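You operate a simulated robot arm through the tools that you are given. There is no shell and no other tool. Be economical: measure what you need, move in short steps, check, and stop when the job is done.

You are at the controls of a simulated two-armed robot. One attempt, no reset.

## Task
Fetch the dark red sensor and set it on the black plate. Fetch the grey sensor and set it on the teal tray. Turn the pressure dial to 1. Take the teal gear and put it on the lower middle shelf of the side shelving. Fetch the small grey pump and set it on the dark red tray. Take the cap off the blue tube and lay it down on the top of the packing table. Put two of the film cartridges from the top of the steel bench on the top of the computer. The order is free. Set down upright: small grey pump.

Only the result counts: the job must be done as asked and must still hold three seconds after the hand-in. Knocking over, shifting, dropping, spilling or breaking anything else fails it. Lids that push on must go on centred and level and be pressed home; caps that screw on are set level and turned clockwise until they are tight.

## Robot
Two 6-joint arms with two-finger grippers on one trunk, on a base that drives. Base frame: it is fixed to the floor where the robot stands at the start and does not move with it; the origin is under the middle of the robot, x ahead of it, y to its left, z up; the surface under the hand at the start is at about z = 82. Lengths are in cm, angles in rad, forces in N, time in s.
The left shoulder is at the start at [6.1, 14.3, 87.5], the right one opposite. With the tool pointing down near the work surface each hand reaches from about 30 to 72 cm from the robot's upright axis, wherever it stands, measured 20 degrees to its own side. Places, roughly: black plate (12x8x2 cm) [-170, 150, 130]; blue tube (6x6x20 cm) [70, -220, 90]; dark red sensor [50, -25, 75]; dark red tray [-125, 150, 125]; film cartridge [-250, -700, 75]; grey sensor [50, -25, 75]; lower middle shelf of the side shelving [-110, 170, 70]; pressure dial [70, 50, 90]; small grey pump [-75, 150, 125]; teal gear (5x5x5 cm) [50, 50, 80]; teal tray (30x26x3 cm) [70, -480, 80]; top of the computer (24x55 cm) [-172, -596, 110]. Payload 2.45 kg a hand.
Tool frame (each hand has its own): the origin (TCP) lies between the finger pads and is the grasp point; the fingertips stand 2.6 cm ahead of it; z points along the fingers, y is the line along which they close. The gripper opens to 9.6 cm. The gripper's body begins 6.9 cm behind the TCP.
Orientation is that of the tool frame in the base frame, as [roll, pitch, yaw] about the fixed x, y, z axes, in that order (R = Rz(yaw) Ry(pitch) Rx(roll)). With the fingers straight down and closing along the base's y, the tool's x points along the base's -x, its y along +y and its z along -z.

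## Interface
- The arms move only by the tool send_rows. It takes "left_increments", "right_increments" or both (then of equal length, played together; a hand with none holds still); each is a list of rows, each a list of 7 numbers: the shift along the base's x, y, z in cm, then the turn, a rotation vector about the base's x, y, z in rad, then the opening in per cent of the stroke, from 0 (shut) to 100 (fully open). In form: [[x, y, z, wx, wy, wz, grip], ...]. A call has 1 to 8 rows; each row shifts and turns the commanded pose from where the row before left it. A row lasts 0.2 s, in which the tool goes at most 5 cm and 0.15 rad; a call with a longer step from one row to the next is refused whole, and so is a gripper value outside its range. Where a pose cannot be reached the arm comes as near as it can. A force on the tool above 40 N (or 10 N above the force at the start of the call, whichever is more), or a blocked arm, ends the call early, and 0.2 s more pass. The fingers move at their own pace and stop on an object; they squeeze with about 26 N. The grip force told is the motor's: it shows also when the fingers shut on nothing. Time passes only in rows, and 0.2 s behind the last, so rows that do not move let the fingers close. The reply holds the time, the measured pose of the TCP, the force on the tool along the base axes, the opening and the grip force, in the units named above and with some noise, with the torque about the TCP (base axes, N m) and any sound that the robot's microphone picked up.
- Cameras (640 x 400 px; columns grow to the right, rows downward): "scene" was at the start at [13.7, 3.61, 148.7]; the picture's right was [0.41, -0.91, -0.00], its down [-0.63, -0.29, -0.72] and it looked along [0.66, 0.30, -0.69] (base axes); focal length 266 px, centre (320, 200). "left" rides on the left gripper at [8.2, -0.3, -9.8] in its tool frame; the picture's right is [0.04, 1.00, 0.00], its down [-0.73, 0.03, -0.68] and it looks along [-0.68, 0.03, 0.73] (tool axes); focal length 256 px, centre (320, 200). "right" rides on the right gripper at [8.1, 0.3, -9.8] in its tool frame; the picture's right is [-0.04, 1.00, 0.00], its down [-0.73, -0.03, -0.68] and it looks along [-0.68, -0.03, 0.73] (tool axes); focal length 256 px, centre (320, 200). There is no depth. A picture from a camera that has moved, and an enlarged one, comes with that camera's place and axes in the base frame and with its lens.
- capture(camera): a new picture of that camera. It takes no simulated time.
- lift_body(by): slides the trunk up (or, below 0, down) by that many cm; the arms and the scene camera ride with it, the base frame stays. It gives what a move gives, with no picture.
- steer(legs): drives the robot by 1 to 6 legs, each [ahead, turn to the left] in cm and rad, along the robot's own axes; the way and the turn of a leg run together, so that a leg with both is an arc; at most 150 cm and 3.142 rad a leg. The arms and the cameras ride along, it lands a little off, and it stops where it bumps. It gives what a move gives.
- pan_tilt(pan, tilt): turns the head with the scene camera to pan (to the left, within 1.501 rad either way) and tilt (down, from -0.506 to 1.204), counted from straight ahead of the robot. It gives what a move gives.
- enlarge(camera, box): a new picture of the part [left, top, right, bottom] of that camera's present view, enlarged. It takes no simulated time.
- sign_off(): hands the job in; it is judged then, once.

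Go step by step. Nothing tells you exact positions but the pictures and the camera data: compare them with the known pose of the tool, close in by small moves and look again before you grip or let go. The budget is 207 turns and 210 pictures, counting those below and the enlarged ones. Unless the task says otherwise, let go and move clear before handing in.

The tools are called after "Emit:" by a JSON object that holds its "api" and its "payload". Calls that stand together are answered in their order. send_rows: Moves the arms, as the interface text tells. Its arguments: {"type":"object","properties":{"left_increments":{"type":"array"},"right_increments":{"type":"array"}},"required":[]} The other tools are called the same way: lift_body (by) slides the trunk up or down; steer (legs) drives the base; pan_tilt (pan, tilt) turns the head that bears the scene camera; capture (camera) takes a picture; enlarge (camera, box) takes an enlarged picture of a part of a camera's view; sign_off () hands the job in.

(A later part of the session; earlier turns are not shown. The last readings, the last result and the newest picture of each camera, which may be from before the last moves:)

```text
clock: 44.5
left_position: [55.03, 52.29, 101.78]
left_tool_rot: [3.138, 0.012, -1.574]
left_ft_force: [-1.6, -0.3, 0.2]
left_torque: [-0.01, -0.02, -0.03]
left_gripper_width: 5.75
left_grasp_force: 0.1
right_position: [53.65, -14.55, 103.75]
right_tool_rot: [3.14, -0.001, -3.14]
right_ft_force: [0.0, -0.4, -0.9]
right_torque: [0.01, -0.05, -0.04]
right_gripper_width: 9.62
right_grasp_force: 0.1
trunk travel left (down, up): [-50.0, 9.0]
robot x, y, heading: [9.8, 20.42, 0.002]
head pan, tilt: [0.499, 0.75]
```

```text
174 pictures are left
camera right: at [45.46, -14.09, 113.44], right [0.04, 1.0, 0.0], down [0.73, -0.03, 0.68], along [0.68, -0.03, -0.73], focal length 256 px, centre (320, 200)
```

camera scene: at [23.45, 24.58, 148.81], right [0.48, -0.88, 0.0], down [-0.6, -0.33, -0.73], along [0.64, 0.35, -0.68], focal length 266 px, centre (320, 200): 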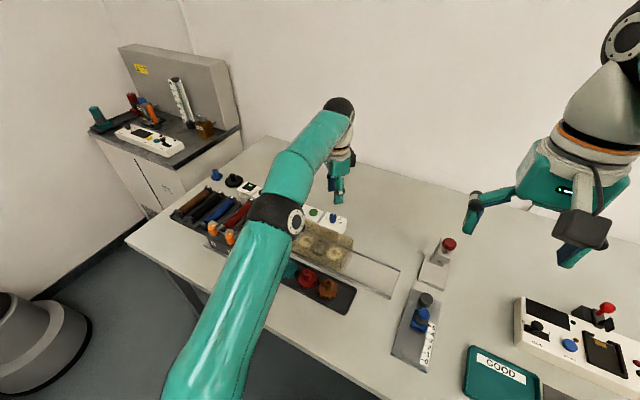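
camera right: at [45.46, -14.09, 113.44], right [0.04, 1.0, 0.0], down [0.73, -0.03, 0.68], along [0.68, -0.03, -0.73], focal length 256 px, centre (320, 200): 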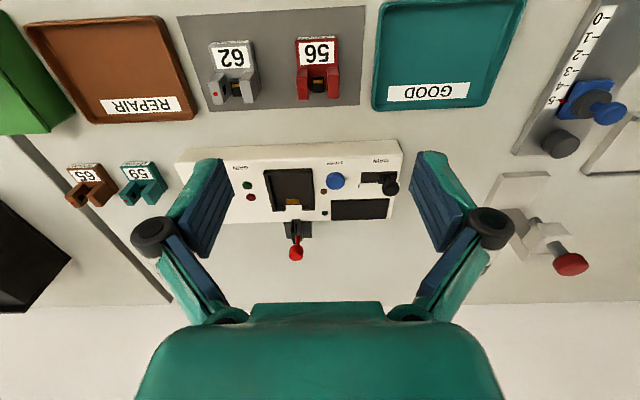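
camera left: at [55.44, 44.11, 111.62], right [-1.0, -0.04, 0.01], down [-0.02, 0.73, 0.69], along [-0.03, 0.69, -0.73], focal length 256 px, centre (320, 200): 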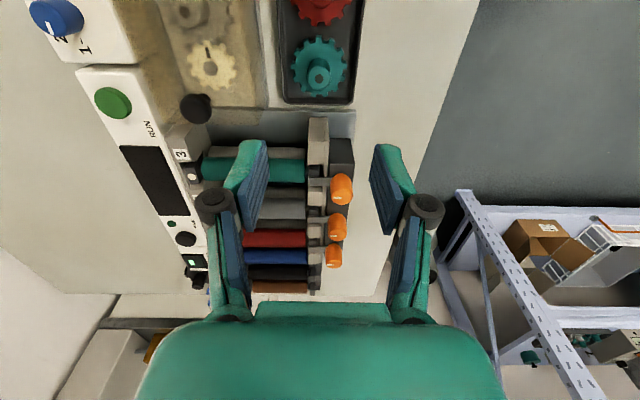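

Emit:
{"api": "enlarge", "payload": {"camera": "right", "box": [190, 10, 370, 122]}}

Emit:
{"api": "enlarge", "payload": {"camera": "left", "box": [240, 0, 400, 100]}}

Emit:
{"api": "enlarge", "payload": {"camera": "scene", "box": [440, 280, 640, 400]}}

```text
3.56 times, centred on (280, 66) of right
camera zoom: at [45.46, -14.09, 113.44], right [0.04, 1.0, 0.0], down [0.73, -0.03, 0.68], along [0.68, -0.03, -0.73], focal length 910 px, centre (462, 676)
```

zoom: 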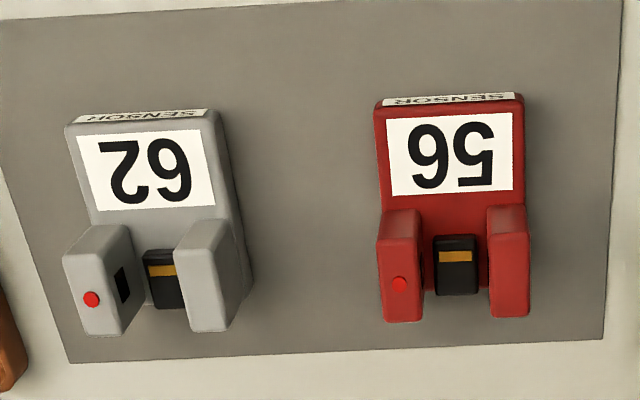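

```text
4.00 times, centred on (320, 50) of left
camera zoom: at [55.44, 44.11, 111.62], right [-1.0, -0.04, 0.01], down [-0.02, 0.73, 0.69], along [-0.03, 0.69, -0.73], focal length 1024 px, centre (320, 800)
```

zoom: 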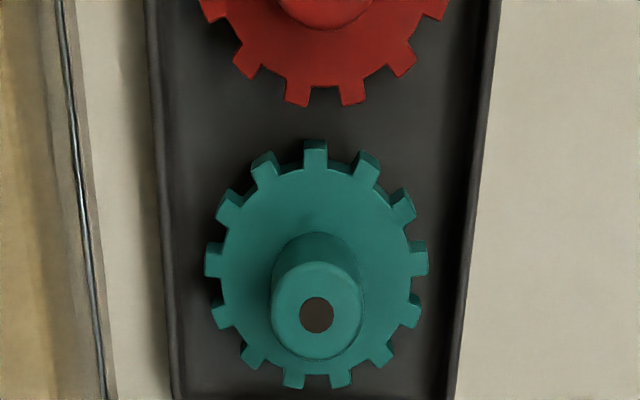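

```text
3.20 times, centred on (540, 340) of scene
camera zoom: at [23.16, 24.55, 148.84], right [0.48, -0.88, 0.0], down [-0.6, -0.33, -0.73], along [0.64, 0.35, -0.68], focal length 852 px, centre (-384, -248)
```

zoom: 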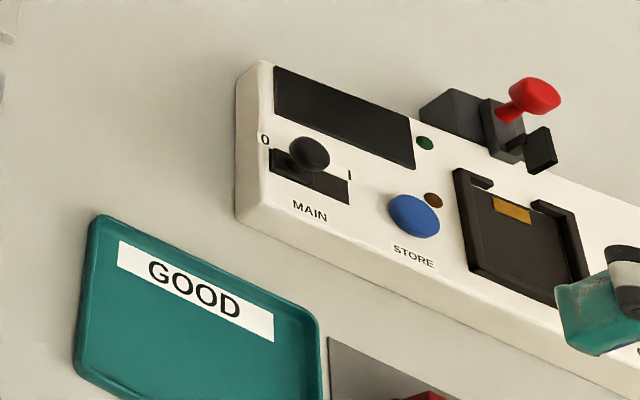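

Sensor body is ~4.4 cm wide, gear hub ~2.4 cm. I lower both hands part-way and look again.

Emit:
{"api": "send_rows", "payload": {"left_increments": [[0, 0, -3.8, 0, 0, 0, 50], [0, 0, -3.8, 0, 0, 0, 50], [0, 0, -3.6, 0, 0, 0, 50]], "right_increments": [[0, 0, -3.8, 0, 0, 0, 75], [0, 0, -3.8, 0, 0, 0, 75], [0, 0, -3.6, 0, 0, 0, 75]]}}

Emit:
{"api": "capture", "payload": {"camera": "left"}}

Emit:
{"api": "capture", "payload": {"camera": "right"}}

```text
clock: 45.3
left_position: [55.23, 52.26, 90.64]
left_tool_rot: [3.135, 0.011, -1.576]
left_ft_force: [-0.1, 0.0, -0.7]
left_torque: [0.01, 0.02, 0.02]
left_gripper_width: 4.79
left_grasp_force: 0.1
right_position: [53.78, -14.15, 92.69]
right_tool_rot: [-3.141, -0.002, -3.14]
right_ft_force: [0.6, 0.0, 0.4]
right_torque: [0.01, 0.02, -0.02]
right_gripper_width: 7.18
right_grasp_force: 0.1
trunk travel left (down, up): [-50.0, 9.0]
robot x, y, heading: [9.87, 20.32, 0.001]
head pan, tilt: [0.499, 0.75]
```

```text
170 pictures are left
camera left: at [55.65, 44.06, 100.38], right [-1.0, -0.03, 0.01], down [-0.02, 0.73, 0.69], along [-0.03, 0.69, -0.73], focal length 256 px, centre (320, 200)
```

left: 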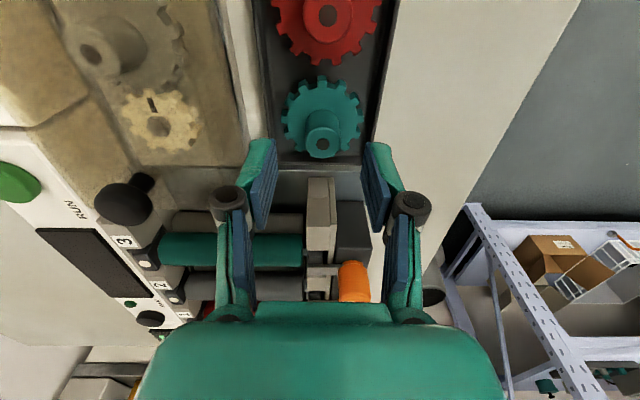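

```text
169 pictures are left
camera right: at [45.61, -13.78, 102.31], right [0.04, 1.0, 0.0], down [0.73, -0.03, 0.68], along [0.68, -0.03, -0.74], focal length 256 px, centre (320, 200)
```

right: 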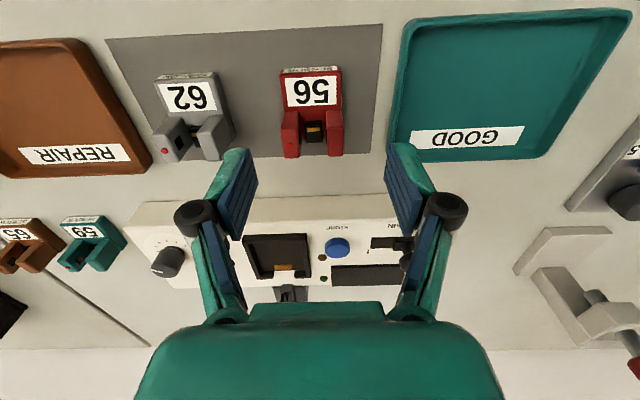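

Emit:
{"api": "send_rows", "payload": {"left_increments": [[0, -0.1, -1.1, 0, 0, 0, 50], [0, 0, -1.1, 0, 0, 0, 50], [0, 0, -1.0, 0, 0, 0, 50]], "right_increments": [[0, -0.5, -2.4, 0, 0, 0, 75], [0, 0, -2.4, 0, 0, 0, 75], [0, 0, -1.2, 0, 0, 0, 75]]}}

Emit:
{"api": "enlarge", "payload": {"camera": "left", "box": [220, 60, 420, 185]}}

Emit:
{"api": "enlarge", "payload": {"camera": "right", "box": [180, 60, 460, 235]}}

```text
clock: 46.1
left_position: [55.14, 52.1, 87.5]
left_tool_rot: [3.135, 0.011, -1.579]
left_ft_force: [0.7, -0.3, 0.3]
left_torque: [-0.02, 0.01, 0.01]
left_gripper_width: 4.79
left_grasp_force: 0.1
right_position: [53.77, -14.84, 86.48]
right_tool_rot: [-3.141, -0.002, -3.139]
right_ft_force: [-0.1, 0.7, 0.2]
right_torque: [0.0, 0.02, -0.02]
right_gripper_width: 7.23
right_grasp_force: 0.1
trunk travel left (down, up): [-50.0, 9.0]
robot x, y, heading: [9.97, 20.51, 0.005]
head pan, tilt: [0.499, 0.75]
```

```text
3.20 times, centred on (320, 122) of left
camera zoom: at [55.53, 44.0, 97.23], right [-1.0, -0.03, 0.01], down [-0.02, 0.73, 0.69], along [-0.03, 0.69, -0.73], focal length 819 px, centre (320, 448)
```

zoom: 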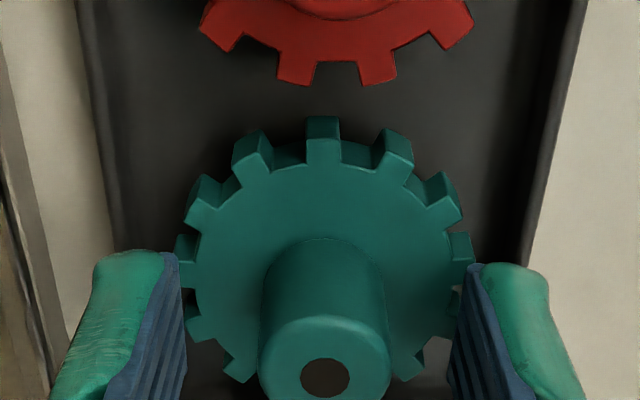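

```text
2.29 times, centred on (320, 148) of right
camera zoom: at [45.59, -14.42, 96.21], right [0.04, 1.0, 0.0], down [0.73, -0.03, 0.68], along [0.68, -0.03, -0.73], focal length 585 px, centre (320, 320)
```

zoom: 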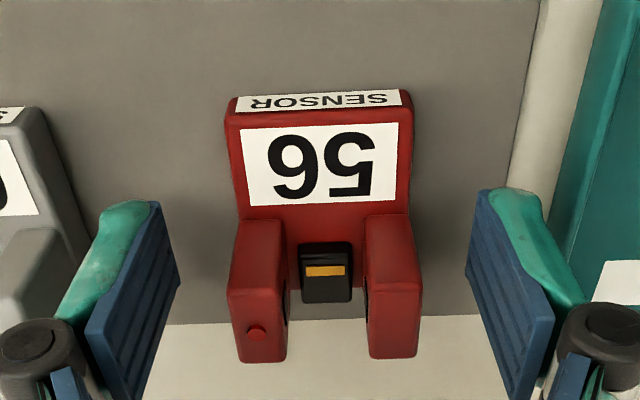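

Emit:
{"api": "send_rows", "payload": {"left_increments": [[0, 0, 0, 0, 0, 0, 5], [0, 0, 0, 0, 0, 0, 5], [0, 0, 0, 0, 0, 0, 5], [0, 0, 0, 0, 0, 0, 5]], "right_increments": [[0.3, 0, -0.8, 0, 0, 0, 75], [0, 0, 0, 0, 0, 0, 20], [0, 0, 0, 0, 0, 0, 20], [0, 0, 0, 0, 0, 0, 20]]}}

Emit:
{"api": "send_rows", "payload": {"left_increments": [[0, 0, 2, 0, 0, 0, 5], [0, 0, 4, 0, 0, 0, 5], [0, 0, 4, 0, 0, 0, 5], [0, 0, 4, 0, 0, 0, 5]], "right_increments": [[0, 0, 2, 0, 0, 0, 20], [0, 0, 4, 0, 0, 0, 20], [0, 0, 4, 0, 0, 0, 20], [0, 0, 4, 0, 0, 0, 20]]}}

Emit:
{"api": "capture", "payload": {"camera": "left"}}

Emit:
{"api": "capture", "payload": {"camera": "right"}}

```text
clock: 47.1
left_position: [55.07, 52.15, 87.48]
left_tool_rot: [3.133, 0.011, -1.577]
left_ft_force: [0.1, 0.5, -0.3]
left_torque: [0.01, -0.03, -0.02]
left_gripper_width: 2.04
left_grasp_force: 26.2
right_position: [54.07, -14.78, 85.92]
right_tool_rot: [-3.141, 0.0, -3.14]
right_ft_force: [0.2, -0.2, 0.4]
right_torque: [0.0, 0.01, 0.0]
right_gripper_width: 4.33
right_grasp_force: 25.5
trunk travel left (down, up): [-50.0, 9.0]
robot x, y, heading: [9.74, 20.53, 0.002]
head pan, tilt: [0.499, 0.75]
```

```text
clock: 48.1
left_position: [54.94, 52.12, 101.61]
left_tool_rot: [3.136, 0.009, -1.576]
left_ft_force: [0.5, -0.1, -1.1]
left_torque: [0.04, -0.03, 0.02]
left_gripper_width: 2.07
left_grasp_force: 25.8
right_position: [53.99, -14.81, 100.02]
right_tool_rot: [3.141, -0.002, -3.139]
right_ft_force: [0.5, 0.5, 0.1]
right_torque: [0.0, 0.02, 0.0]
right_gripper_width: 4.31
right_grasp_force: 26.0
trunk travel left (down, up): [-50.0, 9.0]
robot x, y, heading: [9.85, 20.0, -0.0]
head pan, tilt: [0.499, 0.75]
```

```text
166 pictures are left
camera left: at [55.45, 43.98, 111.45], right [-1.0, -0.03, 0.01], down [-0.02, 0.73, 0.69], along [-0.03, 0.69, -0.73], focal length 256 px, centre (320, 200)
```

left: 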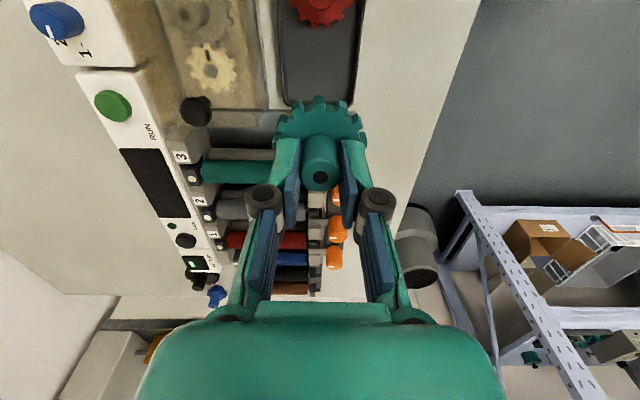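

```text
165 pictures are left
camera right: at [45.82, -14.41, 109.67], right [0.04, 1.0, 0.0], down [0.73, -0.03, 0.68], along [0.68, -0.03, -0.73], focal length 256 px, centre (320, 200)
```

right: 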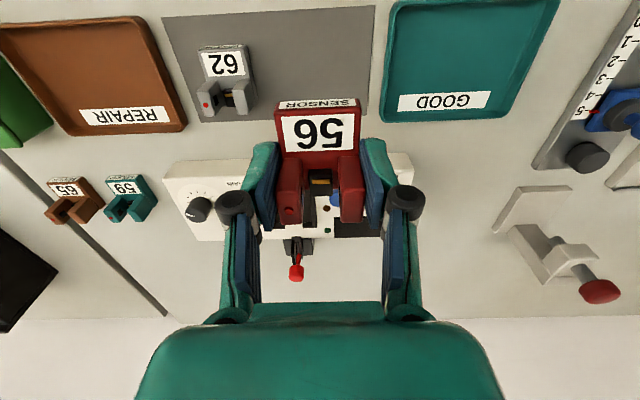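

Both items are held. I retract the arms close to the body and look left for the route to the shelving.

Emit:
{"api": "send_rows", "payload": {"left_increments": [[-1.7, -1.85, 2.7, 0, 0, 0, 5], [-1.7, -1.85, 2.7, 0, 0, 0, 5], [-1.7, -1.85, 2.7, 0, 0, 0, 5], [-1.7, -1.85, 2.7, 0, 0, 0, 5], [-1.7, -1.85, 2.7, 0, 0, 0, 5], [-1.7, -1.85, 2.7, 0, 0, 0, 5]], "right_increments": [[-1.5, 2.5, 3, 0, 0, 0, 20], [-1.5, 2.5, 3, 0, 0, 0, 20], [-1.5, 2.5, 3, 0, 0, 0, 20], [-1.5, 2.5, 3, 0, 0, 0, 20], [-1.5, 2.5, 3, 0, 0, 0, 20], [-1.5, 2.5, 3, 0, 0, 0, 20]]}}

Emit:
{"api": "steer", "payload": {"legs": [[-24, 0], [0, 1.571]]}}

Emit:
{"api": "pan_tilt", "payload": {"pan": 0.5, "tilt": 0.5}}

Emit:
{"api": "capture", "payload": {"camera": "scene"}}

```text
clock: 49.5
left_position: [44.84, 41.13, 117.74]
left_tool_rot: [3.137, 0.01, -1.578]
left_ft_force: [-1.0, 0.9, -0.5]
left_torque: [-0.02, -0.02, 0.01]
left_gripper_width: 2.04
left_grasp_force: 26.0
right_position: [44.92, 0.32, 117.89]
right_tool_rot: [3.141, 0.0, -3.141]
right_ft_force: [-0.1, 0.2, -0.6]
right_torque: [-0.03, 0.01, -0.01]
right_gripper_width: 4.32
right_grasp_force: 25.3
trunk travel left (down, up): [-50.0, 9.0]
robot x, y, heading: [10.16, 20.54, 0.0]
head pan, tilt: [0.499, 0.75]
```

```text
clock: 55.2
left_position: [-32.08, 57.91, 117.71]
left_tool_rot: [3.137, 0.008, -0.1]
left_ft_force: [-0.2, -0.2, -0.5]
left_torque: [-0.04, -0.07, 0.01]
left_gripper_width: 2.05
left_grasp_force: 26.1
right_position: [8.62, 54.11, 117.94]
right_tool_rot: [-3.14, -0.003, -1.66]
right_ft_force: [-1.4, 0.7, -0.5]
right_torque: [0.0, -0.06, -0.01]
right_gripper_width: 4.33
right_grasp_force: 26.2
trunk travel left (down, up): [-50.0, 9.0]
robot x, y, heading: [-10.15, 20.3, 1.489]
head pan, tilt: [0.499, 0.75]
stopped in leg 2: the robot was blocked; the commanded pose is now the measured one
```

```text
clock: 55.9
left_position: [-31.78, 57.64, 117.82]
left_tool_rot: [3.135, 0.011, -0.099]
left_ft_force: [-0.4, 0.3, -0.9]
left_torque: [0.0, -0.02, 0.0]
left_gripper_width: 2.05
left_grasp_force: 25.7
right_position: [8.9, 54.18, 117.86]
right_tool_rot: [-3.141, 0.001, -1.662]
right_ft_force: [0.0, -0.5, -0.8]
right_torque: [0.02, 0.0, 0.01]
right_gripper_width: 4.31
right_grasp_force: 26.4
trunk travel left (down, up): [-50.0, 9.0]
robot x, y, heading: [-10.17, 20.36, 1.491]
head pan, tilt: [0.499, 0.499]
```

```text
164 pictures are left
camera scene: at [-13.35, 34.89, 151.01], right [0.91, 0.41, 0.0], down [0.2, -0.44, -0.88], along [-0.36, 0.8, -0.48], focal length 266 px, centre (320, 200)
```

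scene: 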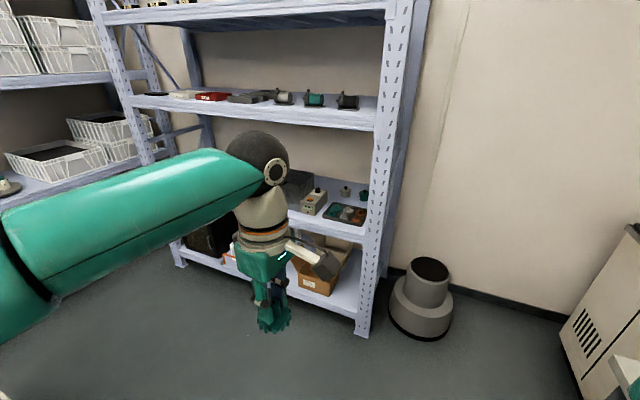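

Emit:
{"api": "steer", "payload": {"legs": [[58, 0.08], [0, 1.571]]}}

```text
clock: 63.0
left_position: [-47.39, 59.32, 117.7]
left_tool_rot: [3.133, 0.007, 1.425]
left_ft_force: [-0.8, -0.9, -0.7]
left_torque: [0.06, -0.03, 0.03]
left_gripper_width: 2.04
left_grasp_force: 26.4
right_position: [-41.94, 99.62, 118.03]
right_tool_rot: [-3.14, -0.002, -0.135]
right_ft_force: [-0.9, -0.9, -0.9]
right_torque: [0.07, -0.04, -0.05]
right_gripper_width: 4.34
right_grasp_force: 26.1
trunk travel left (down, up): [-50.0, 9.0]
robot x, y, heading: [-8.11, 83.53, 3.036]
head pan, tilt: [0.499, 0.499]
stopped in leg 2: the robot was blocked; the commanded pose is now the measured one
```

Emit:
{"api": "steer", "payload": {"legs": [[100, 0.12]]}}

Emit:
{"api": "pan_tilt", "payload": {"pan": -1.3, "tilt": 0.5}}

Emit:
{"api": "capture", "payload": {"camera": "scene"}}

Emit:
{"api": "pan_tilt", "payload": {"pan": 0, "tilt": 0.5}}

Emit:
{"api": "capture", "payload": {"camera": "scene"}}

```text
clock: 68.2
left_position: [-142.5, 58.96, 117.82]
left_tool_rot: [3.135, 0.01, 1.552]
left_ft_force: [0.1, 0.1, -0.3]
left_torque: [-0.03, 0.0, 0.0]
left_gripper_width: 2.04
left_grasp_force: 25.7
right_position: [-142.32, 99.76, 117.82]
right_tool_rot: [3.14, 0.002, -0.015]
right_ft_force: [0.2, 0.8, -0.7]
right_torque: [-0.03, 0.0, 0.0]
right_gripper_width: 4.3
right_grasp_force: 25.5
trunk travel left (down, up): [-50.0, 9.0]
robot x, y, heading: [-106.83, 87.14, -3.12]
head pan, tilt: [0.499, 0.499]
```

```text
clock: 70.0
left_position: [-142.69, 58.97, 117.9]
left_tool_rot: [3.136, 0.011, 1.552]
left_ft_force: [0.0, -0.8, 0.4]
left_torque: [0.01, 0.01, 0.0]
left_gripper_width: 2.05
left_grasp_force: 25.9
right_position: [-142.32, 99.62, 118.11]
right_tool_rot: [3.141, -0.001, -0.011]
right_ft_force: [-0.4, -0.2, -0.5]
right_torque: [0.02, -0.02, 0.0]
right_gripper_width: 4.35
right_grasp_force: 25.6
trunk travel left (down, up): [-50.0, 9.0]
robot x, y, heading: [-106.96, 87.69, -3.124]
head pan, tilt: [-1.3, 0.499]
```

```text
163 pictures are left
camera scene: at [-115.47, 96.38, 151.02], right [0.96, 0.29, 0.0], down [0.14, -0.46, -0.88], along [-0.25, 0.84, -0.48], focal length 266 px, centre (320, 200)
```

scene: 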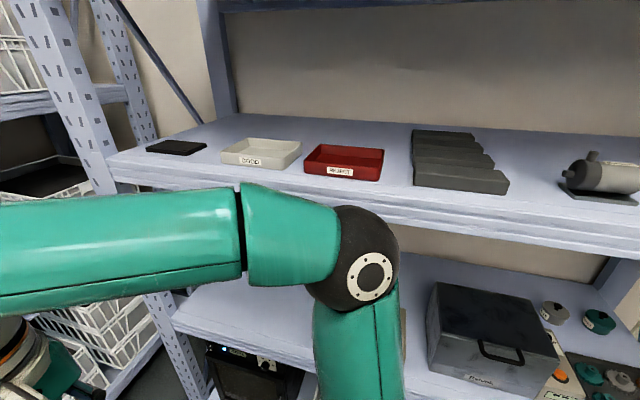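

```text
clock: 71.5
left_position: [-142.61, 58.93, 117.89]
left_tool_rot: [3.138, 0.009, 1.552]
left_ft_force: [-0.1, 0.1, 0.0]
left_torque: [-0.01, -0.03, -0.02]
left_gripper_width: 2.07
left_grasp_force: 25.8
right_position: [-142.31, 99.8, 118.08]
right_tool_rot: [3.139, 0.0, -0.011]
right_ft_force: [-0.6, 0.0, 0.1]
right_torque: [0.03, 0.0, 0.02]
right_gripper_width: 4.33
right_grasp_force: 25.6
trunk travel left (down, up): [-50.0, 9.0]
robot x, y, heading: [-107.4, 87.73, -3.123]
head pan, tilt: [0.0, 0.499]
```

```text
162 pictures are left
camera scene: at [-121.95, 87.49, 151.02], right [-0.02, 1.0, 0.0], down [0.48, 0.01, -0.88], along [-0.88, -0.02, -0.48], focal length 266 px, centre (320, 200)
```

scene: 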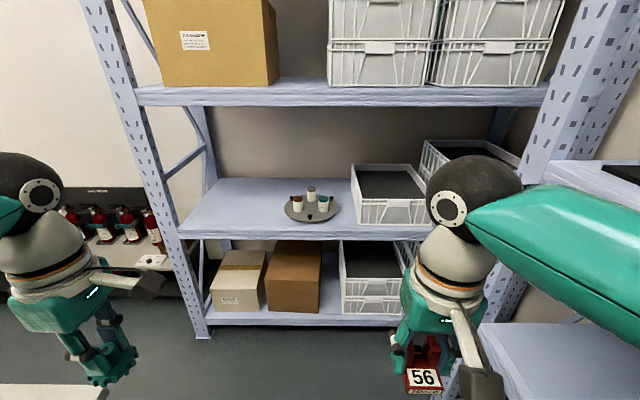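

The shelf layout is visible: black plate at the left end, red tray mid, grey pump at right on the shelf at z≈129; only ~27 cm gap above it. I turn to face the shelf.

Emit:
{"api": "steer", "payload": {"legs": [[0, -1.58]]}}

Emit:
{"api": "pan_tilt", "payload": {"pan": 0.3, "tilt": 0.5}}

Emit:
{"api": "capture", "payload": {"camera": "scene"}}

Emit:
{"api": "capture", "payload": {"camera": "right"}}

```text
clock: 75.6
left_position: [-139.72, 120.01, 118.14]
left_tool_rot: [3.135, 0.013, 0.102]
left_ft_force: [0.4, -0.1, 0.5]
left_torque: [-0.03, 0.02, 0.0]
left_gripper_width: 2.05
left_grasp_force: 26.2
right_position: [-99.08, 124.66, 118.08]
right_tool_rot: [3.138, -0.001, -1.46]
right_ft_force: [-0.2, -0.5, -0.4]
right_torque: [0.0, 0.04, 0.0]
right_gripper_width: 4.34
right_grasp_force: 26.2
trunk travel left (down, up): [-50.0, 9.0]
robot x, y, heading: [-111.18, 87.07, 1.695]
head pan, tilt: [0.0, 0.499]
stopped in leg 1: the robot was blocked; the commanded pose is now the measured one
```

```text
clock: 76.4
left_position: [-139.97, 119.98, 118.02]
left_tool_rot: [3.136, 0.011, 0.103]
left_ft_force: [0.3, 0.2, 0.0]
left_torque: [0.04, 0.0, 0.0]
left_gripper_width: 2.04
left_grasp_force: 25.8
right_position: [-99.48, 124.59, 118.03]
right_tool_rot: [3.14, 0.001, -1.458]
right_ft_force: [1.4, 0.0, -1.0]
right_torque: [0.0, 0.01, -0.01]
right_gripper_width: 4.35
right_grasp_force: 25.7
trunk travel left (down, up): [-50.0, 9.0]
robot x, y, heading: [-111.44, 87.52, 1.698]
head pan, tilt: [0.3, 0.499]
```

```text
161 pictures are left
camera scene: at [-115.72, 101.82, 151.02], right [0.91, 0.41, 0.0], down [0.2, -0.44, -0.88], along [-0.36, 0.8, -0.48], focal length 266 px, centre (320, 200)
```

scene: 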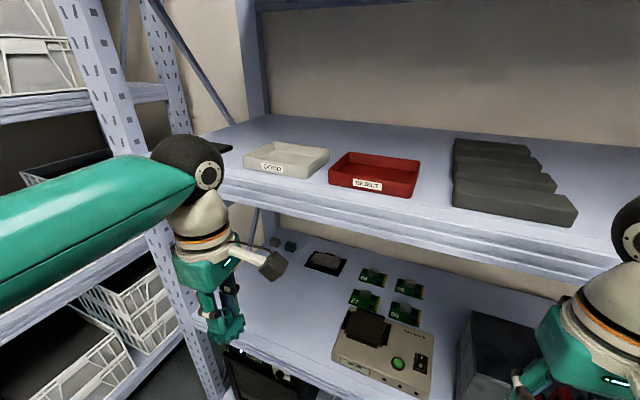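

```text
160 pictures are left
camera right: at [-98.78, 116.63, 127.78], right [-1.0, -0.07, 0.0], down [-0.05, 0.73, 0.68], along [-0.05, 0.68, -0.73], focal length 256 px, centre (320, 200)
```

right: 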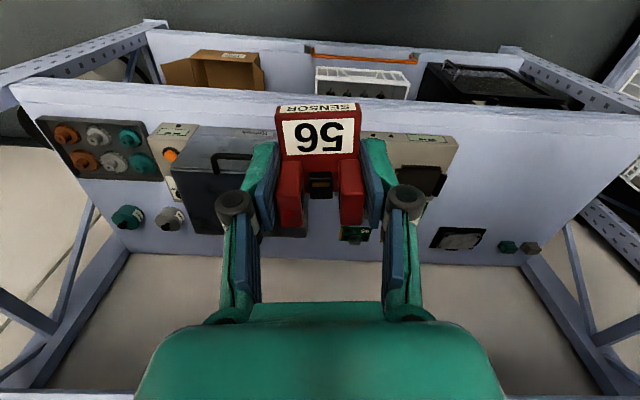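

Free space on the lower middle shelf is around x≈-150..-140, y≈148. I lower the left hand with the gear in front of the shelf first.

Emit:
{"api": "send_rows", "payload": {"left_increments": [[-0.7, 0, -4.8, 0, 0, 0, 5], [-0.7, 0, -4.8, 0, 0, 0, 5], [-0.7, 0, -4.8, 0, 0, 0, 5], [-0.7, 0, -4.8, 0, 0, 0, 5], [-0.7, 0, -4.8, 0, 0, 0, 5], [-0.7, 0, -4.8, 0, 0, 0, 5], [-0.7, 0, -4.8, 0, 0, 0, 5], [-0.7, 0, -3.0, 0, 0, 0, 5]]}}

Emit:
{"api": "capture", "payload": {"camera": "left"}}

Emit:
{"api": "capture", "payload": {"camera": "scene"}}

```text
clock: 78.2
left_position: [-145.54, 120.17, 81.52]
left_tool_rot: [3.136, 0.011, 0.103]
left_ft_force: [-0.3, 0.2, -1.1]
left_torque: [0.01, -0.01, 0.04]
left_gripper_width: 2.01
left_grasp_force: 26.7
right_position: [-99.41, 124.59, 118.03]
right_tool_rot: [3.141, -0.001, -1.46]
right_ft_force: [0.6, 0.7, -1.0]
right_torque: [0.02, 0.01, -0.04]
right_gripper_width: 4.32
right_grasp_force: 26.2
trunk travel left (down, up): [-50.0, 9.0]
robot x, y, heading: [-111.32, 87.37, 1.698]
head pan, tilt: [0.3, 0.499]
```

```text
159 pictures are left
camera left: at [-137.12, 121.36, 91.25], right [0.14, -0.99, 0.0], down [-0.72, -0.1, 0.69], along [-0.68, -0.1, -0.73], focal length 256 px, centre (320, 200)
```

left: 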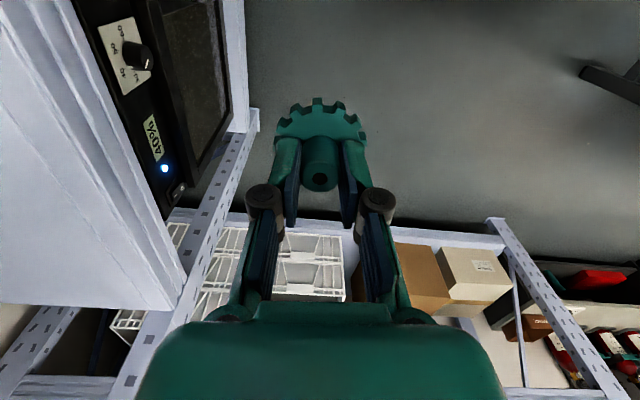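

```text
158 pictures are left
camera scene: at [-115.81, 101.85, 151.02], right [0.91, 0.41, 0.0], down [0.2, -0.44, -0.88], along [-0.36, 0.8, -0.48], focal length 266 px, centre (320, 200)
```

scene: 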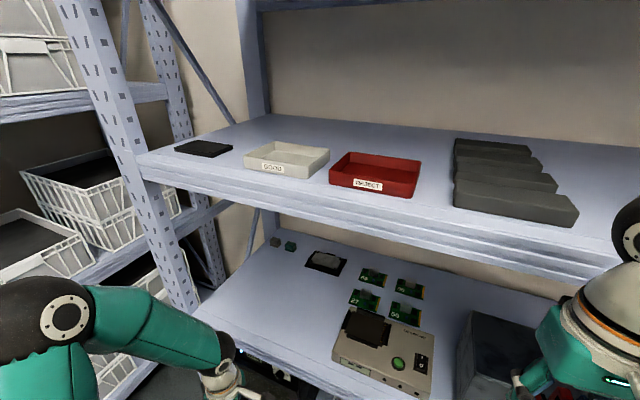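

Emit:
{"api": "send_rows", "payload": {"left_increments": [[0, 4.5, 0, 0, 0, 0, 5], [0, 4.5, 0, 0, 0, 0, 5], [0, 4.5, 0, 0, 0, 0, 5], [0, 4.5, 0, 0, 0, 0, 5], [0, 4.5, 0, 0, 0, 0, 5], [0, 4.5, 0, 0, 0, 0, 5]]}}

Emit:
{"api": "capture", "payload": {"camera": "left"}}

Emit:
{"api": "capture", "payload": {"camera": "scene"}}

Emit:
{"api": "capture", "payload": {"camera": "right"}}

```text
clock: 79.6
left_position: [-145.47, 146.75, 81.33]
left_tool_rot: [3.133, 0.01, 0.102]
left_ft_force: [0.6, -0.1, -0.2]
left_torque: [-0.06, -0.02, 0.02]
left_gripper_width: 2.05
left_grasp_force: 26.5
right_position: [-99.38, 124.81, 118.07]
right_tool_rot: [3.14, -0.001, -1.462]
right_ft_force: [-0.6, 0.8, -0.4]
right_torque: [-0.03, 0.0, 0.02]
right_gripper_width: 4.3
right_grasp_force: 25.8
trunk travel left (down, up): [-50.0, 9.0]
robot x, y, heading: [-111.71, 87.56, 1.693]
head pan, tilt: [0.3, 0.499]
```

```text
157 pictures are left
camera left: at [-137.17, 148.09, 91.09], right [0.14, -0.99, 0.01], down [-0.72, -0.1, 0.69], along [-0.68, -0.1, -0.73], focal length 256 px, centre (320, 200)
```

left: 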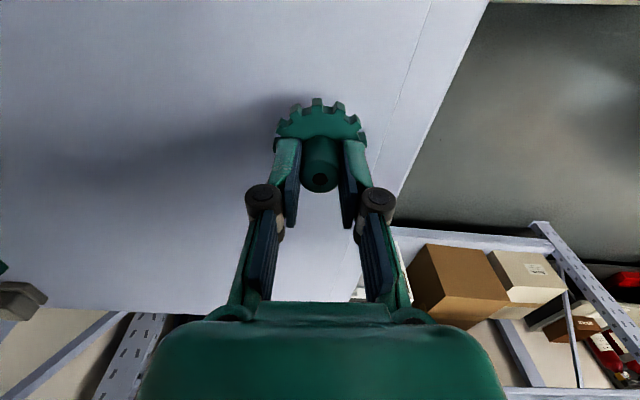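

```text
156 pictures are left
camera scene: at [-115.78, 101.97, 151.0], right [0.91, 0.41, 0.0], down [0.2, -0.44, -0.88], along [-0.36, 0.8, -0.48], focal length 266 px, centre (320, 200)
```

scene: 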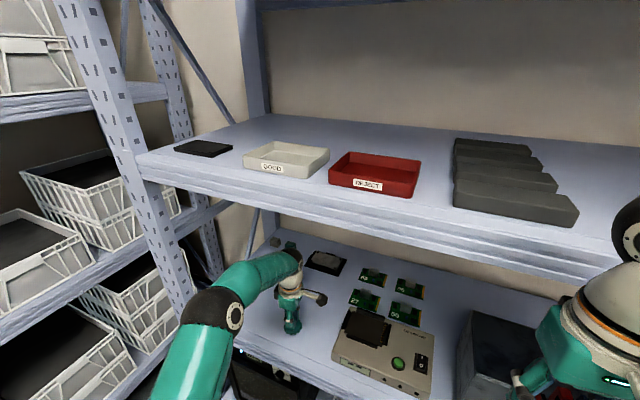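

```text
155 pictures are left
camera right: at [-98.82, 116.77, 127.75], right [-1.0, -0.07, 0.0], down [-0.05, 0.73, 0.68], along [-0.05, 0.68, -0.73], focal length 256 px, centre (320, 200)
```

right: 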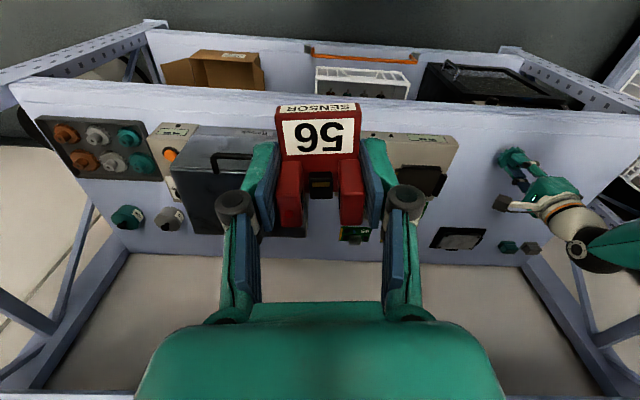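

Emit:
{"api": "send_rows", "payload": {"left_increments": [[0, 0, -1, 0, 0, 0, 5], [0, 0, -1, 0, 0, 0, 5], [0, 0, -0.7, 0, 0, 0, 5]]}}

Emit:
{"api": "capture", "payload": {"camera": "left"}}

Emit:
{"api": "enlarge", "payload": {"camera": "right", "box": [440, 120, 640, 260]}}

```text
clock: 80.4
left_position: [-145.57, 146.94, 79.09]
left_tool_rot: [3.139, 0.012, 0.102]
left_ft_force: [0.7, -2.6, 15.3]
left_torque: [-0.14, -0.03, -0.02]
left_gripper_width: 2.04
left_grasp_force: 26.0
right_position: [-99.28, 124.45, 118.14]
right_tool_rot: [3.139, 0.003, -1.462]
right_ft_force: [-0.6, 0.5, -0.6]
right_torque: [-0.01, 0.0, -0.01]
right_gripper_width: 4.35
right_grasp_force: 26.5
trunk travel left (down, up): [-50.0, 9.0]
robot x, y, heading: [-111.29, 87.25, 1.696]
head pan, tilt: [0.3, 0.499]
```

```text
154 pictures are left
camera left: at [-137.19, 148.17, 88.88], right [0.14, -0.99, 0.0], down [-0.72, -0.1, 0.69], along [-0.68, -0.1, -0.73], focal length 256 px, centre (320, 200)
```

left: 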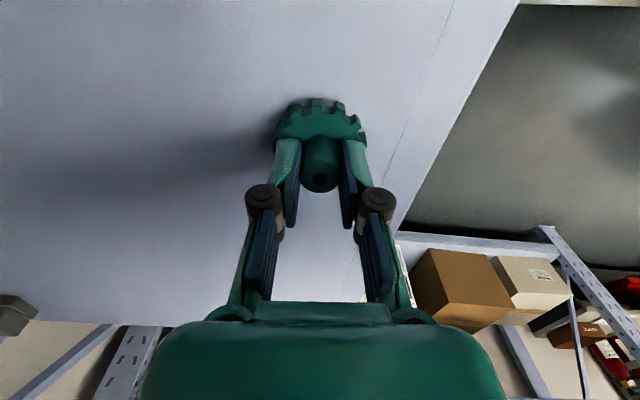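

```text
2.86 times, centred on (540, 190) of right
camera zoom: at [-98.73, 116.46, 127.85], right [-1.0, -0.07, 0.0], down [-0.05, 0.73, 0.68], along [-0.05, 0.68, -0.73], focal length 731 px, centre (-309, 229)
```

zoom: 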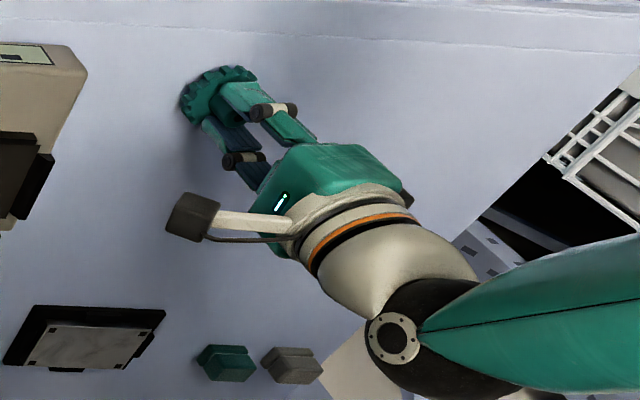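

Contact at 15 N — the gear stands on the shelf. Release, lift and withdraw.

Emit:
{"api": "send_rows", "payload": {"left_increments": [[0, 0, 0.15, 0, 0, 0, 30], [0, 0, 0, 0, 0, 0, 45], [0, 0, 0, 0, 0, 0, 45], [0, 0, 3, 0, 0, 0, 45], [0, 0, 3.5, 0, 0, 0, 45]]}}

Emit:
{"api": "capture", "payload": {"camera": "left"}}

```text
clock: 81.6
left_position: [-145.42, 146.78, 85.41]
left_tool_rot: [3.136, 0.011, 0.102]
left_ft_force: [0.5, 0.0, 0.0]
left_torque: [-0.02, 0.01, -0.03]
left_gripper_width: 4.33
left_grasp_force: 0.1
right_position: [-99.31, 124.77, 118.15]
right_tool_rot: [3.14, 0.0, -1.461]
right_ft_force: [-0.4, -0.9, -0.2]
right_torque: [0.03, -0.01, 0.02]
right_gripper_width: 4.33
right_grasp_force: 25.7
trunk travel left (down, up): [-50.0, 9.0]
robot x, y, heading: [-111.4, 87.33, 1.693]
head pan, tilt: [0.3, 0.499]
```

```text
152 pictures are left
camera left: at [-137.16, 148.22, 95.24], right [0.14, -0.99, 0.01], down [-0.72, -0.1, 0.69], along [-0.68, -0.1, -0.73], focal length 256 px, centre (320, 200)
```

left: 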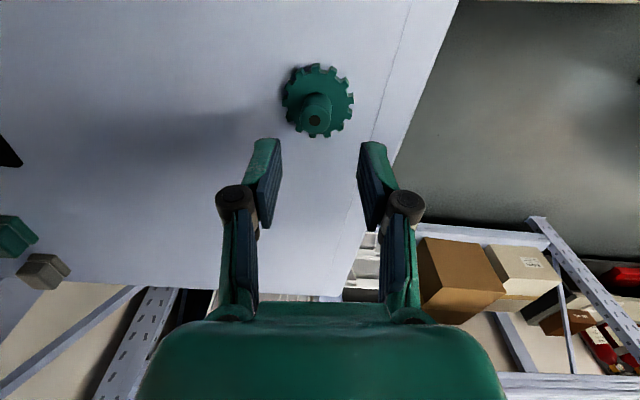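

Emit:
{"api": "send_rows", "payload": {"left_increments": [[0, -4.5, 0, 0, 0, 0, 45], [0, -4.5, 0, 0, 0, 0, 45], [0, -4.5, 0, 0, 0, 0, 45], [1, -4.5, 0, 0, 0, -0.14, 45], [1, -4.5, 0, 0, 0, -0.14, 45], [1, -4.5, 0, 0, 0, -0.14, 45]]}}

Emit:
{"api": "send_rows", "payload": {"left_increments": [[0.6, 0, 4.1, 0, 0, -0.14, 45], [0.6, 0, 4.1, 0, 0, -0.14, 45], [0.6, 0, 4.1, 0, 0, -0.14, 45], [0.6, 0, 4.1, 0, 0, -0.14, 45], [0.6, 0, 4.1, 0, 0, -0.14, 45], [0.6, 0, 4.1, 0, 0, -0.14, 45], [0.6, 0, 4.1, 0, 0, -0.14, 45], [0.6, 0, 4.1, 0, 0, -0.14, 45]]}}

Emit:
{"api": "steer", "payload": {"legs": [[0, 0.75], [0, 0.71], [38, 0]]}}

```text
clock: 83.0
left_position: [-142.6, 120.0, 85.52]
left_tool_rot: [3.138, 0.012, -0.32]
left_ft_force: [-0.5, 0.8, -0.5]
left_torque: [0.01, 0.01, 0.0]
left_gripper_width: 4.33
left_grasp_force: 0.1
right_position: [-99.33, 124.63, 118.23]
right_tool_rot: [3.139, 0.001, -1.462]
right_ft_force: [-0.1, 0.5, -0.2]
right_torque: [0.02, 0.01, 0.0]
right_gripper_width: 4.31
right_grasp_force: 25.5
trunk travel left (down, up): [-50.0, 9.0]
robot x, y, heading: [-111.41, 87.18, 1.704]
head pan, tilt: [0.3, 0.499]
```

```text
clock: 84.8
left_position: [-137.81, 119.93, 118.67]
left_tool_rot: [3.136, 0.009, -1.44]
left_ft_force: [0.3, -0.4, 0.5]
left_torque: [-0.01, 0.0, 0.01]
left_gripper_width: 4.32
left_grasp_force: 0.1
right_position: [-99.26, 124.68, 118.16]
right_tool_rot: [3.141, 0.0, -1.462]
right_ft_force: [0.9, 0.0, -1.0]
right_torque: [-0.01, 0.03, -0.02]
right_gripper_width: 4.34
right_grasp_force: 26.6
trunk travel left (down, up): [-50.0, 9.0]
robot x, y, heading: [-111.36, 87.42, 1.698]
head pan, tilt: [0.3, 0.499]
```

```text
clock: 89.5
left_position: [-148.23, 65.68, 118.51]
left_tool_rot: [3.139, 0.01, -0.02]
left_ft_force: [0.1, -0.9, -0.2]
left_torque: [0.1, 0.02, -0.02]
left_gripper_width: 4.33
left_grasp_force: 0.1
right_position: [-147.17, 104.56, 118.23]
right_tool_rot: [-3.139, -0.001, -0.04]
right_ft_force: [-0.9, -0.2, -0.8]
right_torque: [0.04, 0.01, -0.03]
right_gripper_width: 4.34
right_grasp_force: 25.7
trunk travel left (down, up): [-50.0, 9.0]
robot x, y, heading: [-111.79, 92.15, 3.12]
head pan, tilt: [0.3, 0.499]
stopped in leg 2: the robot was blocked; the commanded pose is now the measured one
```

Emit:
{"api": "steer", "payload": {"legs": [[46, 0]]}}

Emit:
{"api": "steer", "payload": {"legs": [[0, -1.5]]}}

Emit:
{"api": "pan_tilt", "payload": {"pan": 0.0, "tilt": 0.5}}

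Emit:
{"api": "capture", "payload": {"camera": "scene"}}

```text
clock: 92.3
left_position: [-194.97, 67.45, 118.58]
left_tool_rot: [3.136, 0.01, -0.018]
left_ft_force: [0.7, -0.1, -0.2]
left_torque: [-0.01, -0.01, 0.0]
left_gripper_width: 4.31
left_grasp_force: 0.0
right_position: [-193.62, 106.02, 118.27]
right_tool_rot: [-3.141, 0.0, -0.045]
right_ft_force: [0.9, -0.5, -0.5]
right_torque: [0.0, -0.01, -0.02]
right_gripper_width: 4.33
right_grasp_force: 25.6
trunk travel left (down, up): [-50.0, 9.0]
robot x, y, heading: [-158.09, 92.75, 3.115]
head pan, tilt: [0.3, 0.499]
```

```text
clock: 96.6
left_position: [-187.78, 126.26, 118.9]
left_tool_rot: [3.133, 0.012, -1.466]
left_ft_force: [0.2, 0.2, 0.3]
left_torque: [0.0, 0.07, 0.04]
left_gripper_width: 4.33
left_grasp_force: 0.2
right_position: [-149.26, 129.92, 118.27]
right_tool_rot: [3.139, 0.002, -1.489]
right_ft_force: [0.2, -0.9, -0.7]
right_torque: [-0.02, 0.06, 0.0]
right_gripper_width: 4.33
right_grasp_force: 25.8
trunk travel left (down, up): [-50.0, 9.0]
robot x, y, heading: [-162.74, 92.39, 1.666]
head pan, tilt: [0.3, 0.499]
stopped in leg 1: the robot was blocked; the commanded pose is now the measured one
```

```text
clock: 97.4
left_position: [-188.02, 126.15, 118.67]
left_tool_rot: [3.138, 0.012, -1.464]
left_ft_force: [0.4, 0.4, 0.8]
left_torque: [0.0, 0.02, 0.04]
left_gripper_width: 4.32
left_grasp_force: 0.1
right_position: [-149.58, 129.79, 118.33]
right_tool_rot: [3.14, 0.001, -1.489]
right_ft_force: [0.2, -0.7, -0.6]
right_torque: [0.04, 0.0, 0.01]
right_gripper_width: 4.32
right_grasp_force: 25.5
trunk travel left (down, up): [-50.0, 9.0]
robot x, y, heading: [-162.4, 92.49, 1.668]
head pan, tilt: [0.0, 0.499]
```

```text
151 pictures are left
camera scene: at [-164.03, 107.87, 151.02], right [1.0, 0.1, 0.0], down [0.05, -0.48, -0.88], along [-0.09, 0.87, -0.48], focal length 266 px, centre (320, 200)
```

scene: 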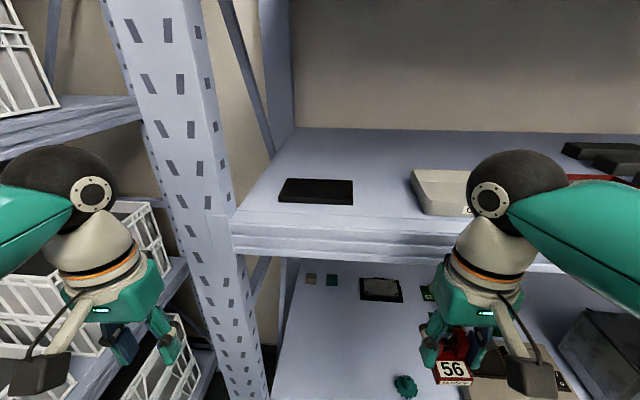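

The plate is right ahead at about x=-168. The hand must enter nearly horizontally there, so I'll set sensor 56 down on the free spot of the lower shelf (x≈-160) to regrip it with the fingers pointing forward.

Emit:
{"api": "send_rows", "payload": {"right_increments": [[-1.35, 0, -4.6, 0, 0, 0, 20], [-1.35, 0, -4.6, 0, 0, 0, 20], [-1.35, 0, -4.6, 0, 0, 0, 20], [-1.35, 0, -4.6, 0, 0, 0, 20], [-1.35, 0, -4.6, 0, 0, 0, 20], [-1.35, 0, -4.6, 0, 0, 0, 20], [-1.35, 0, -4.6, 0, 0, 0, 20], [-1.35, 0, -4.6, 0, 0, 0, 20]]}}

Emit:
{"api": "send_rows", "payload": {"right_increments": [[0, 4.3, 0, 0, 0, 0, 20], [0, 4.3, 0, 0, 0, 0, 20], [0, 4.3, 0, 0, 0, 0, 20], [0, 4.3, 0, 0, 0, 0, 20]]}}

Emit:
{"api": "capture", "payload": {"camera": "right"}}

Emit:
{"api": "capture", "payload": {"camera": "scene"}}

```text
clock: 99.2
left_position: [-188.22, 126.35, 118.7]
left_tool_rot: [3.136, 0.013, -1.464]
left_ft_force: [-0.3, 1.3, -0.6]
left_torque: [0.01, -0.01, 0.01]
left_gripper_width: 4.29
left_grasp_force: 0.0
right_position: [-160.55, 130.04, 81.61]
right_tool_rot: [3.141, 0.001, -1.488]
right_ft_force: [0.4, 0.4, -0.4]
right_torque: [-0.01, -0.05, 0.0]
right_gripper_width: 4.35
right_grasp_force: 26.1
trunk travel left (down, up): [-50.0, 9.0]
robot x, y, heading: [-163.09, 92.64, 1.667]
head pan, tilt: [0.0, 0.499]
```

```text
clock: 100.2
left_position: [-188.1, 126.36, 118.67]
left_tool_rot: [3.135, 0.011, -1.464]
left_ft_force: [0.0, -0.2, 0.9]
left_torque: [0.01, -0.02, -0.03]
left_gripper_width: 4.33
left_grasp_force: 0.1
right_position: [-160.47, 147.02, 81.53]
right_tool_rot: [3.139, 0.0, -1.487]
right_ft_force: [0.1, 0.2, -0.6]
right_torque: [0.0, -0.03, -0.01]
right_gripper_width: 4.31
right_grasp_force: 26.1
trunk travel left (down, up): [-50.0, 9.0]
robot x, y, heading: [-162.8, 92.51, 1.668]
head pan, tilt: [0.0, 0.499]
```

```text
150 pictures are left
camera right: at [-160.12, 138.93, 91.19], right [-1.0, -0.04, 0.0], down [-0.03, 0.73, 0.68], along [-0.03, 0.68, -0.73], focal length 256 px, centre (320, 200)
```

right: 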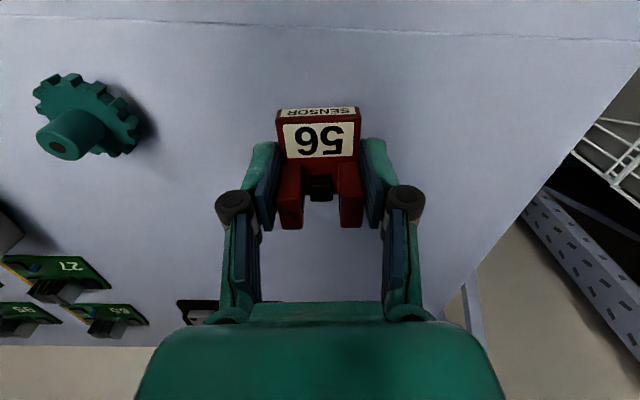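

```text
149 pictures are left
camera scene: at [-164.08, 107.96, 151.01], right [1.0, 0.1, 0.0], down [0.05, -0.48, -0.88], along [-0.08, 0.87, -0.48], focal length 266 px, centre (320, 200)
```

scene: 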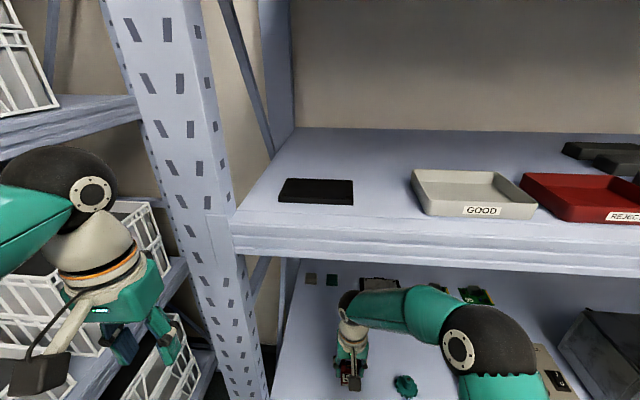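

Emit:
{"api": "send_rows", "payload": {"right_increments": [[0, 0, -1.3, 0, 0, 0, 20], [0, 0, -1.2, 0, 0, 0, 20], [0, 0, -0.7, 0, 0, 0, 20], [0, 0, -0.5, 0, 0, 0, 20]]}}

```text
clock: 101.2
left_position: [-188.06, 126.31, 118.69]
left_tool_rot: [3.137, 0.012, -1.465]
left_ft_force: [-0.6, -0.6, -0.5]
left_torque: [0.03, 0.0, 0.01]
left_gripper_width: 4.32
left_grasp_force: 0.1
right_position: [-160.33, 147.0, 77.75]
right_tool_rot: [3.14, 0.0, -1.489]
right_ft_force: [-0.1, 0.2, -0.3]
right_torque: [-0.01, 0.02, -0.01]
right_gripper_width: 4.33
right_grasp_force: 26.2
trunk travel left (down, up): [-50.0, 9.0]
robot x, y, heading: [-163.1, 92.42, 1.664]
head pan, tilt: [0.0, 0.499]
```

Emit:
{"api": "send_rows", "payload": {"right_increments": [[0, 0, -0.4, 0, 0, 0, 20], [0, 0, -0.4, 0, 0, 0, 20]]}}

Emit:
{"api": "capture", "payload": {"camera": "right"}}

```text
clock: 101.8
left_position: [-188.09, 126.01, 118.8]
left_tool_rot: [3.136, 0.013, -1.465]
left_ft_force: [-0.9, 0.5, 0.3]
left_torque: [0.01, 0.02, 0.0]
left_gripper_width: 4.34
left_grasp_force: 0.1
right_position: [-160.37, 146.94, 77.26]
right_tool_rot: [3.14, 0.008, -1.49]
right_ft_force: [0.3, -1.5, 25.2]
right_torque: [0.01, -0.01, -0.01]
right_gripper_width: 4.41
right_grasp_force: 26.3
trunk travel left (down, up): [-50.0, 9.0]
robot x, y, heading: [-162.91, 92.46, 1.669]
head pan, tilt: [0.0, 0.499]
```

```text
148 pictures are left
camera right: at [-160.03, 138.86, 86.97], right [-1.0, -0.04, 0.0], down [-0.03, 0.73, 0.68], along [-0.03, 0.68, -0.73], focal length 256 px, centre (320, 200)
```

right: 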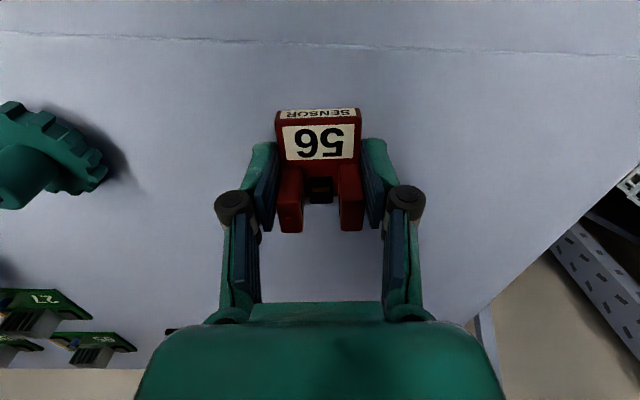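

Contact (25 N). Release, then tilt the open hand about its closing axis so the fingers point forward-down.

Emit:
{"api": "send_rows", "payload": {"right_increments": [[0, 0, 0.2, 0, 0, 0, 50], [0, 0, 0, 0, 0, 0, 75], [0, 0, 0.3, 0, 0, 0, 75]]}}

Emit:
{"api": "send_rows", "payload": {"right_increments": [[0, 0, 0, 0.1495, 0.0122, 0, 75], [0, 0, 0, 0.1495, 0.0122, 0, 75], [0, 0, 0, 0.1495, 0.0122, 0, 75], [0, 0, 0, 0.1495, 0.0122, 0, 75], [0, 0, 0, 0.1495, 0.0122, 0, 75], [0, 0, 0, 0.1495, 0.0122, 0, 75], [0, 0, 0, 0.1495, 0.0122, 0, 75]]}}

Emit:
{"api": "capture", "payload": {"camera": "right"}}

Emit:
{"api": "capture", "payload": {"camera": "scene"}}

```text
clock: 102.6
left_position: [-188.24, 126.2, 118.66]
left_tool_rot: [3.135, 0.012, -1.464]
left_ft_force: [0.4, -0.4, 0.1]
left_torque: [-0.02, -0.04, 0.02]
left_gripper_width: 4.33
left_grasp_force: 0.0
right_position: [-160.36, 147.03, 77.47]
right_tool_rot: [3.139, 0.001, -1.489]
right_ft_force: [0.0, 0.5, -0.2]
right_torque: [-0.01, -0.01, 0.0]
right_gripper_width: 7.19
right_grasp_force: 0.1
trunk travel left (down, up): [-50.0, 9.0]
robot x, y, heading: [-162.86, 92.82, 1.668]
head pan, tilt: [0.0, 0.499]
```

```text
clock: 104.2
left_position: [-188.14, 126.27, 118.61]
left_tool_rot: [3.136, 0.01, -1.462]
left_ft_force: [-0.5, 1.5, -0.9]
left_torque: [-0.02, 0.01, -0.04]
left_gripper_width: 4.34
left_grasp_force: 0.1
right_position: [-160.54, 146.94, 77.42]
right_tool_rot: [3.138, 1.051, -1.489]
right_ft_force: [0.8, 0.3, 0.1]
right_torque: [0.01, 0.02, 0.02]
right_gripper_width: 7.19
right_grasp_force: 0.0
trunk travel left (down, up): [-50.0, 9.0]
robot x, y, heading: [-162.7, 92.74, 1.667]
head pan, tilt: [0.0, 0.499]
```

```text
147 pictures are left
camera right: at [-159.7, 134.49, 75.1], right [-1.0, -0.06, 0.04], down [0.05, -0.22, 0.97], along [-0.05, 0.97, 0.23], focal length 256 px, centre (320, 200)
```

right: 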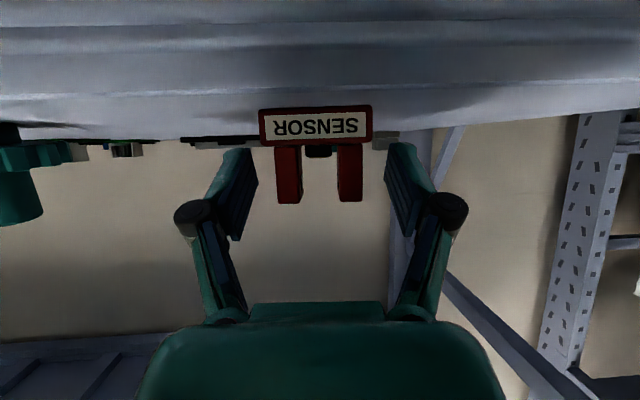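

```text
146 pictures are left
camera scene: at [-164.09, 107.92, 151.02], right [1.0, 0.1, 0.0], down [0.05, -0.48, -0.88], along [-0.08, 0.87, -0.48], focal length 266 px, centre (320, 200)
```

scene: 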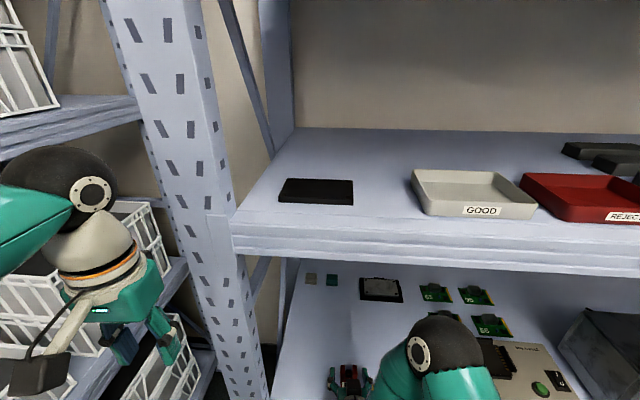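

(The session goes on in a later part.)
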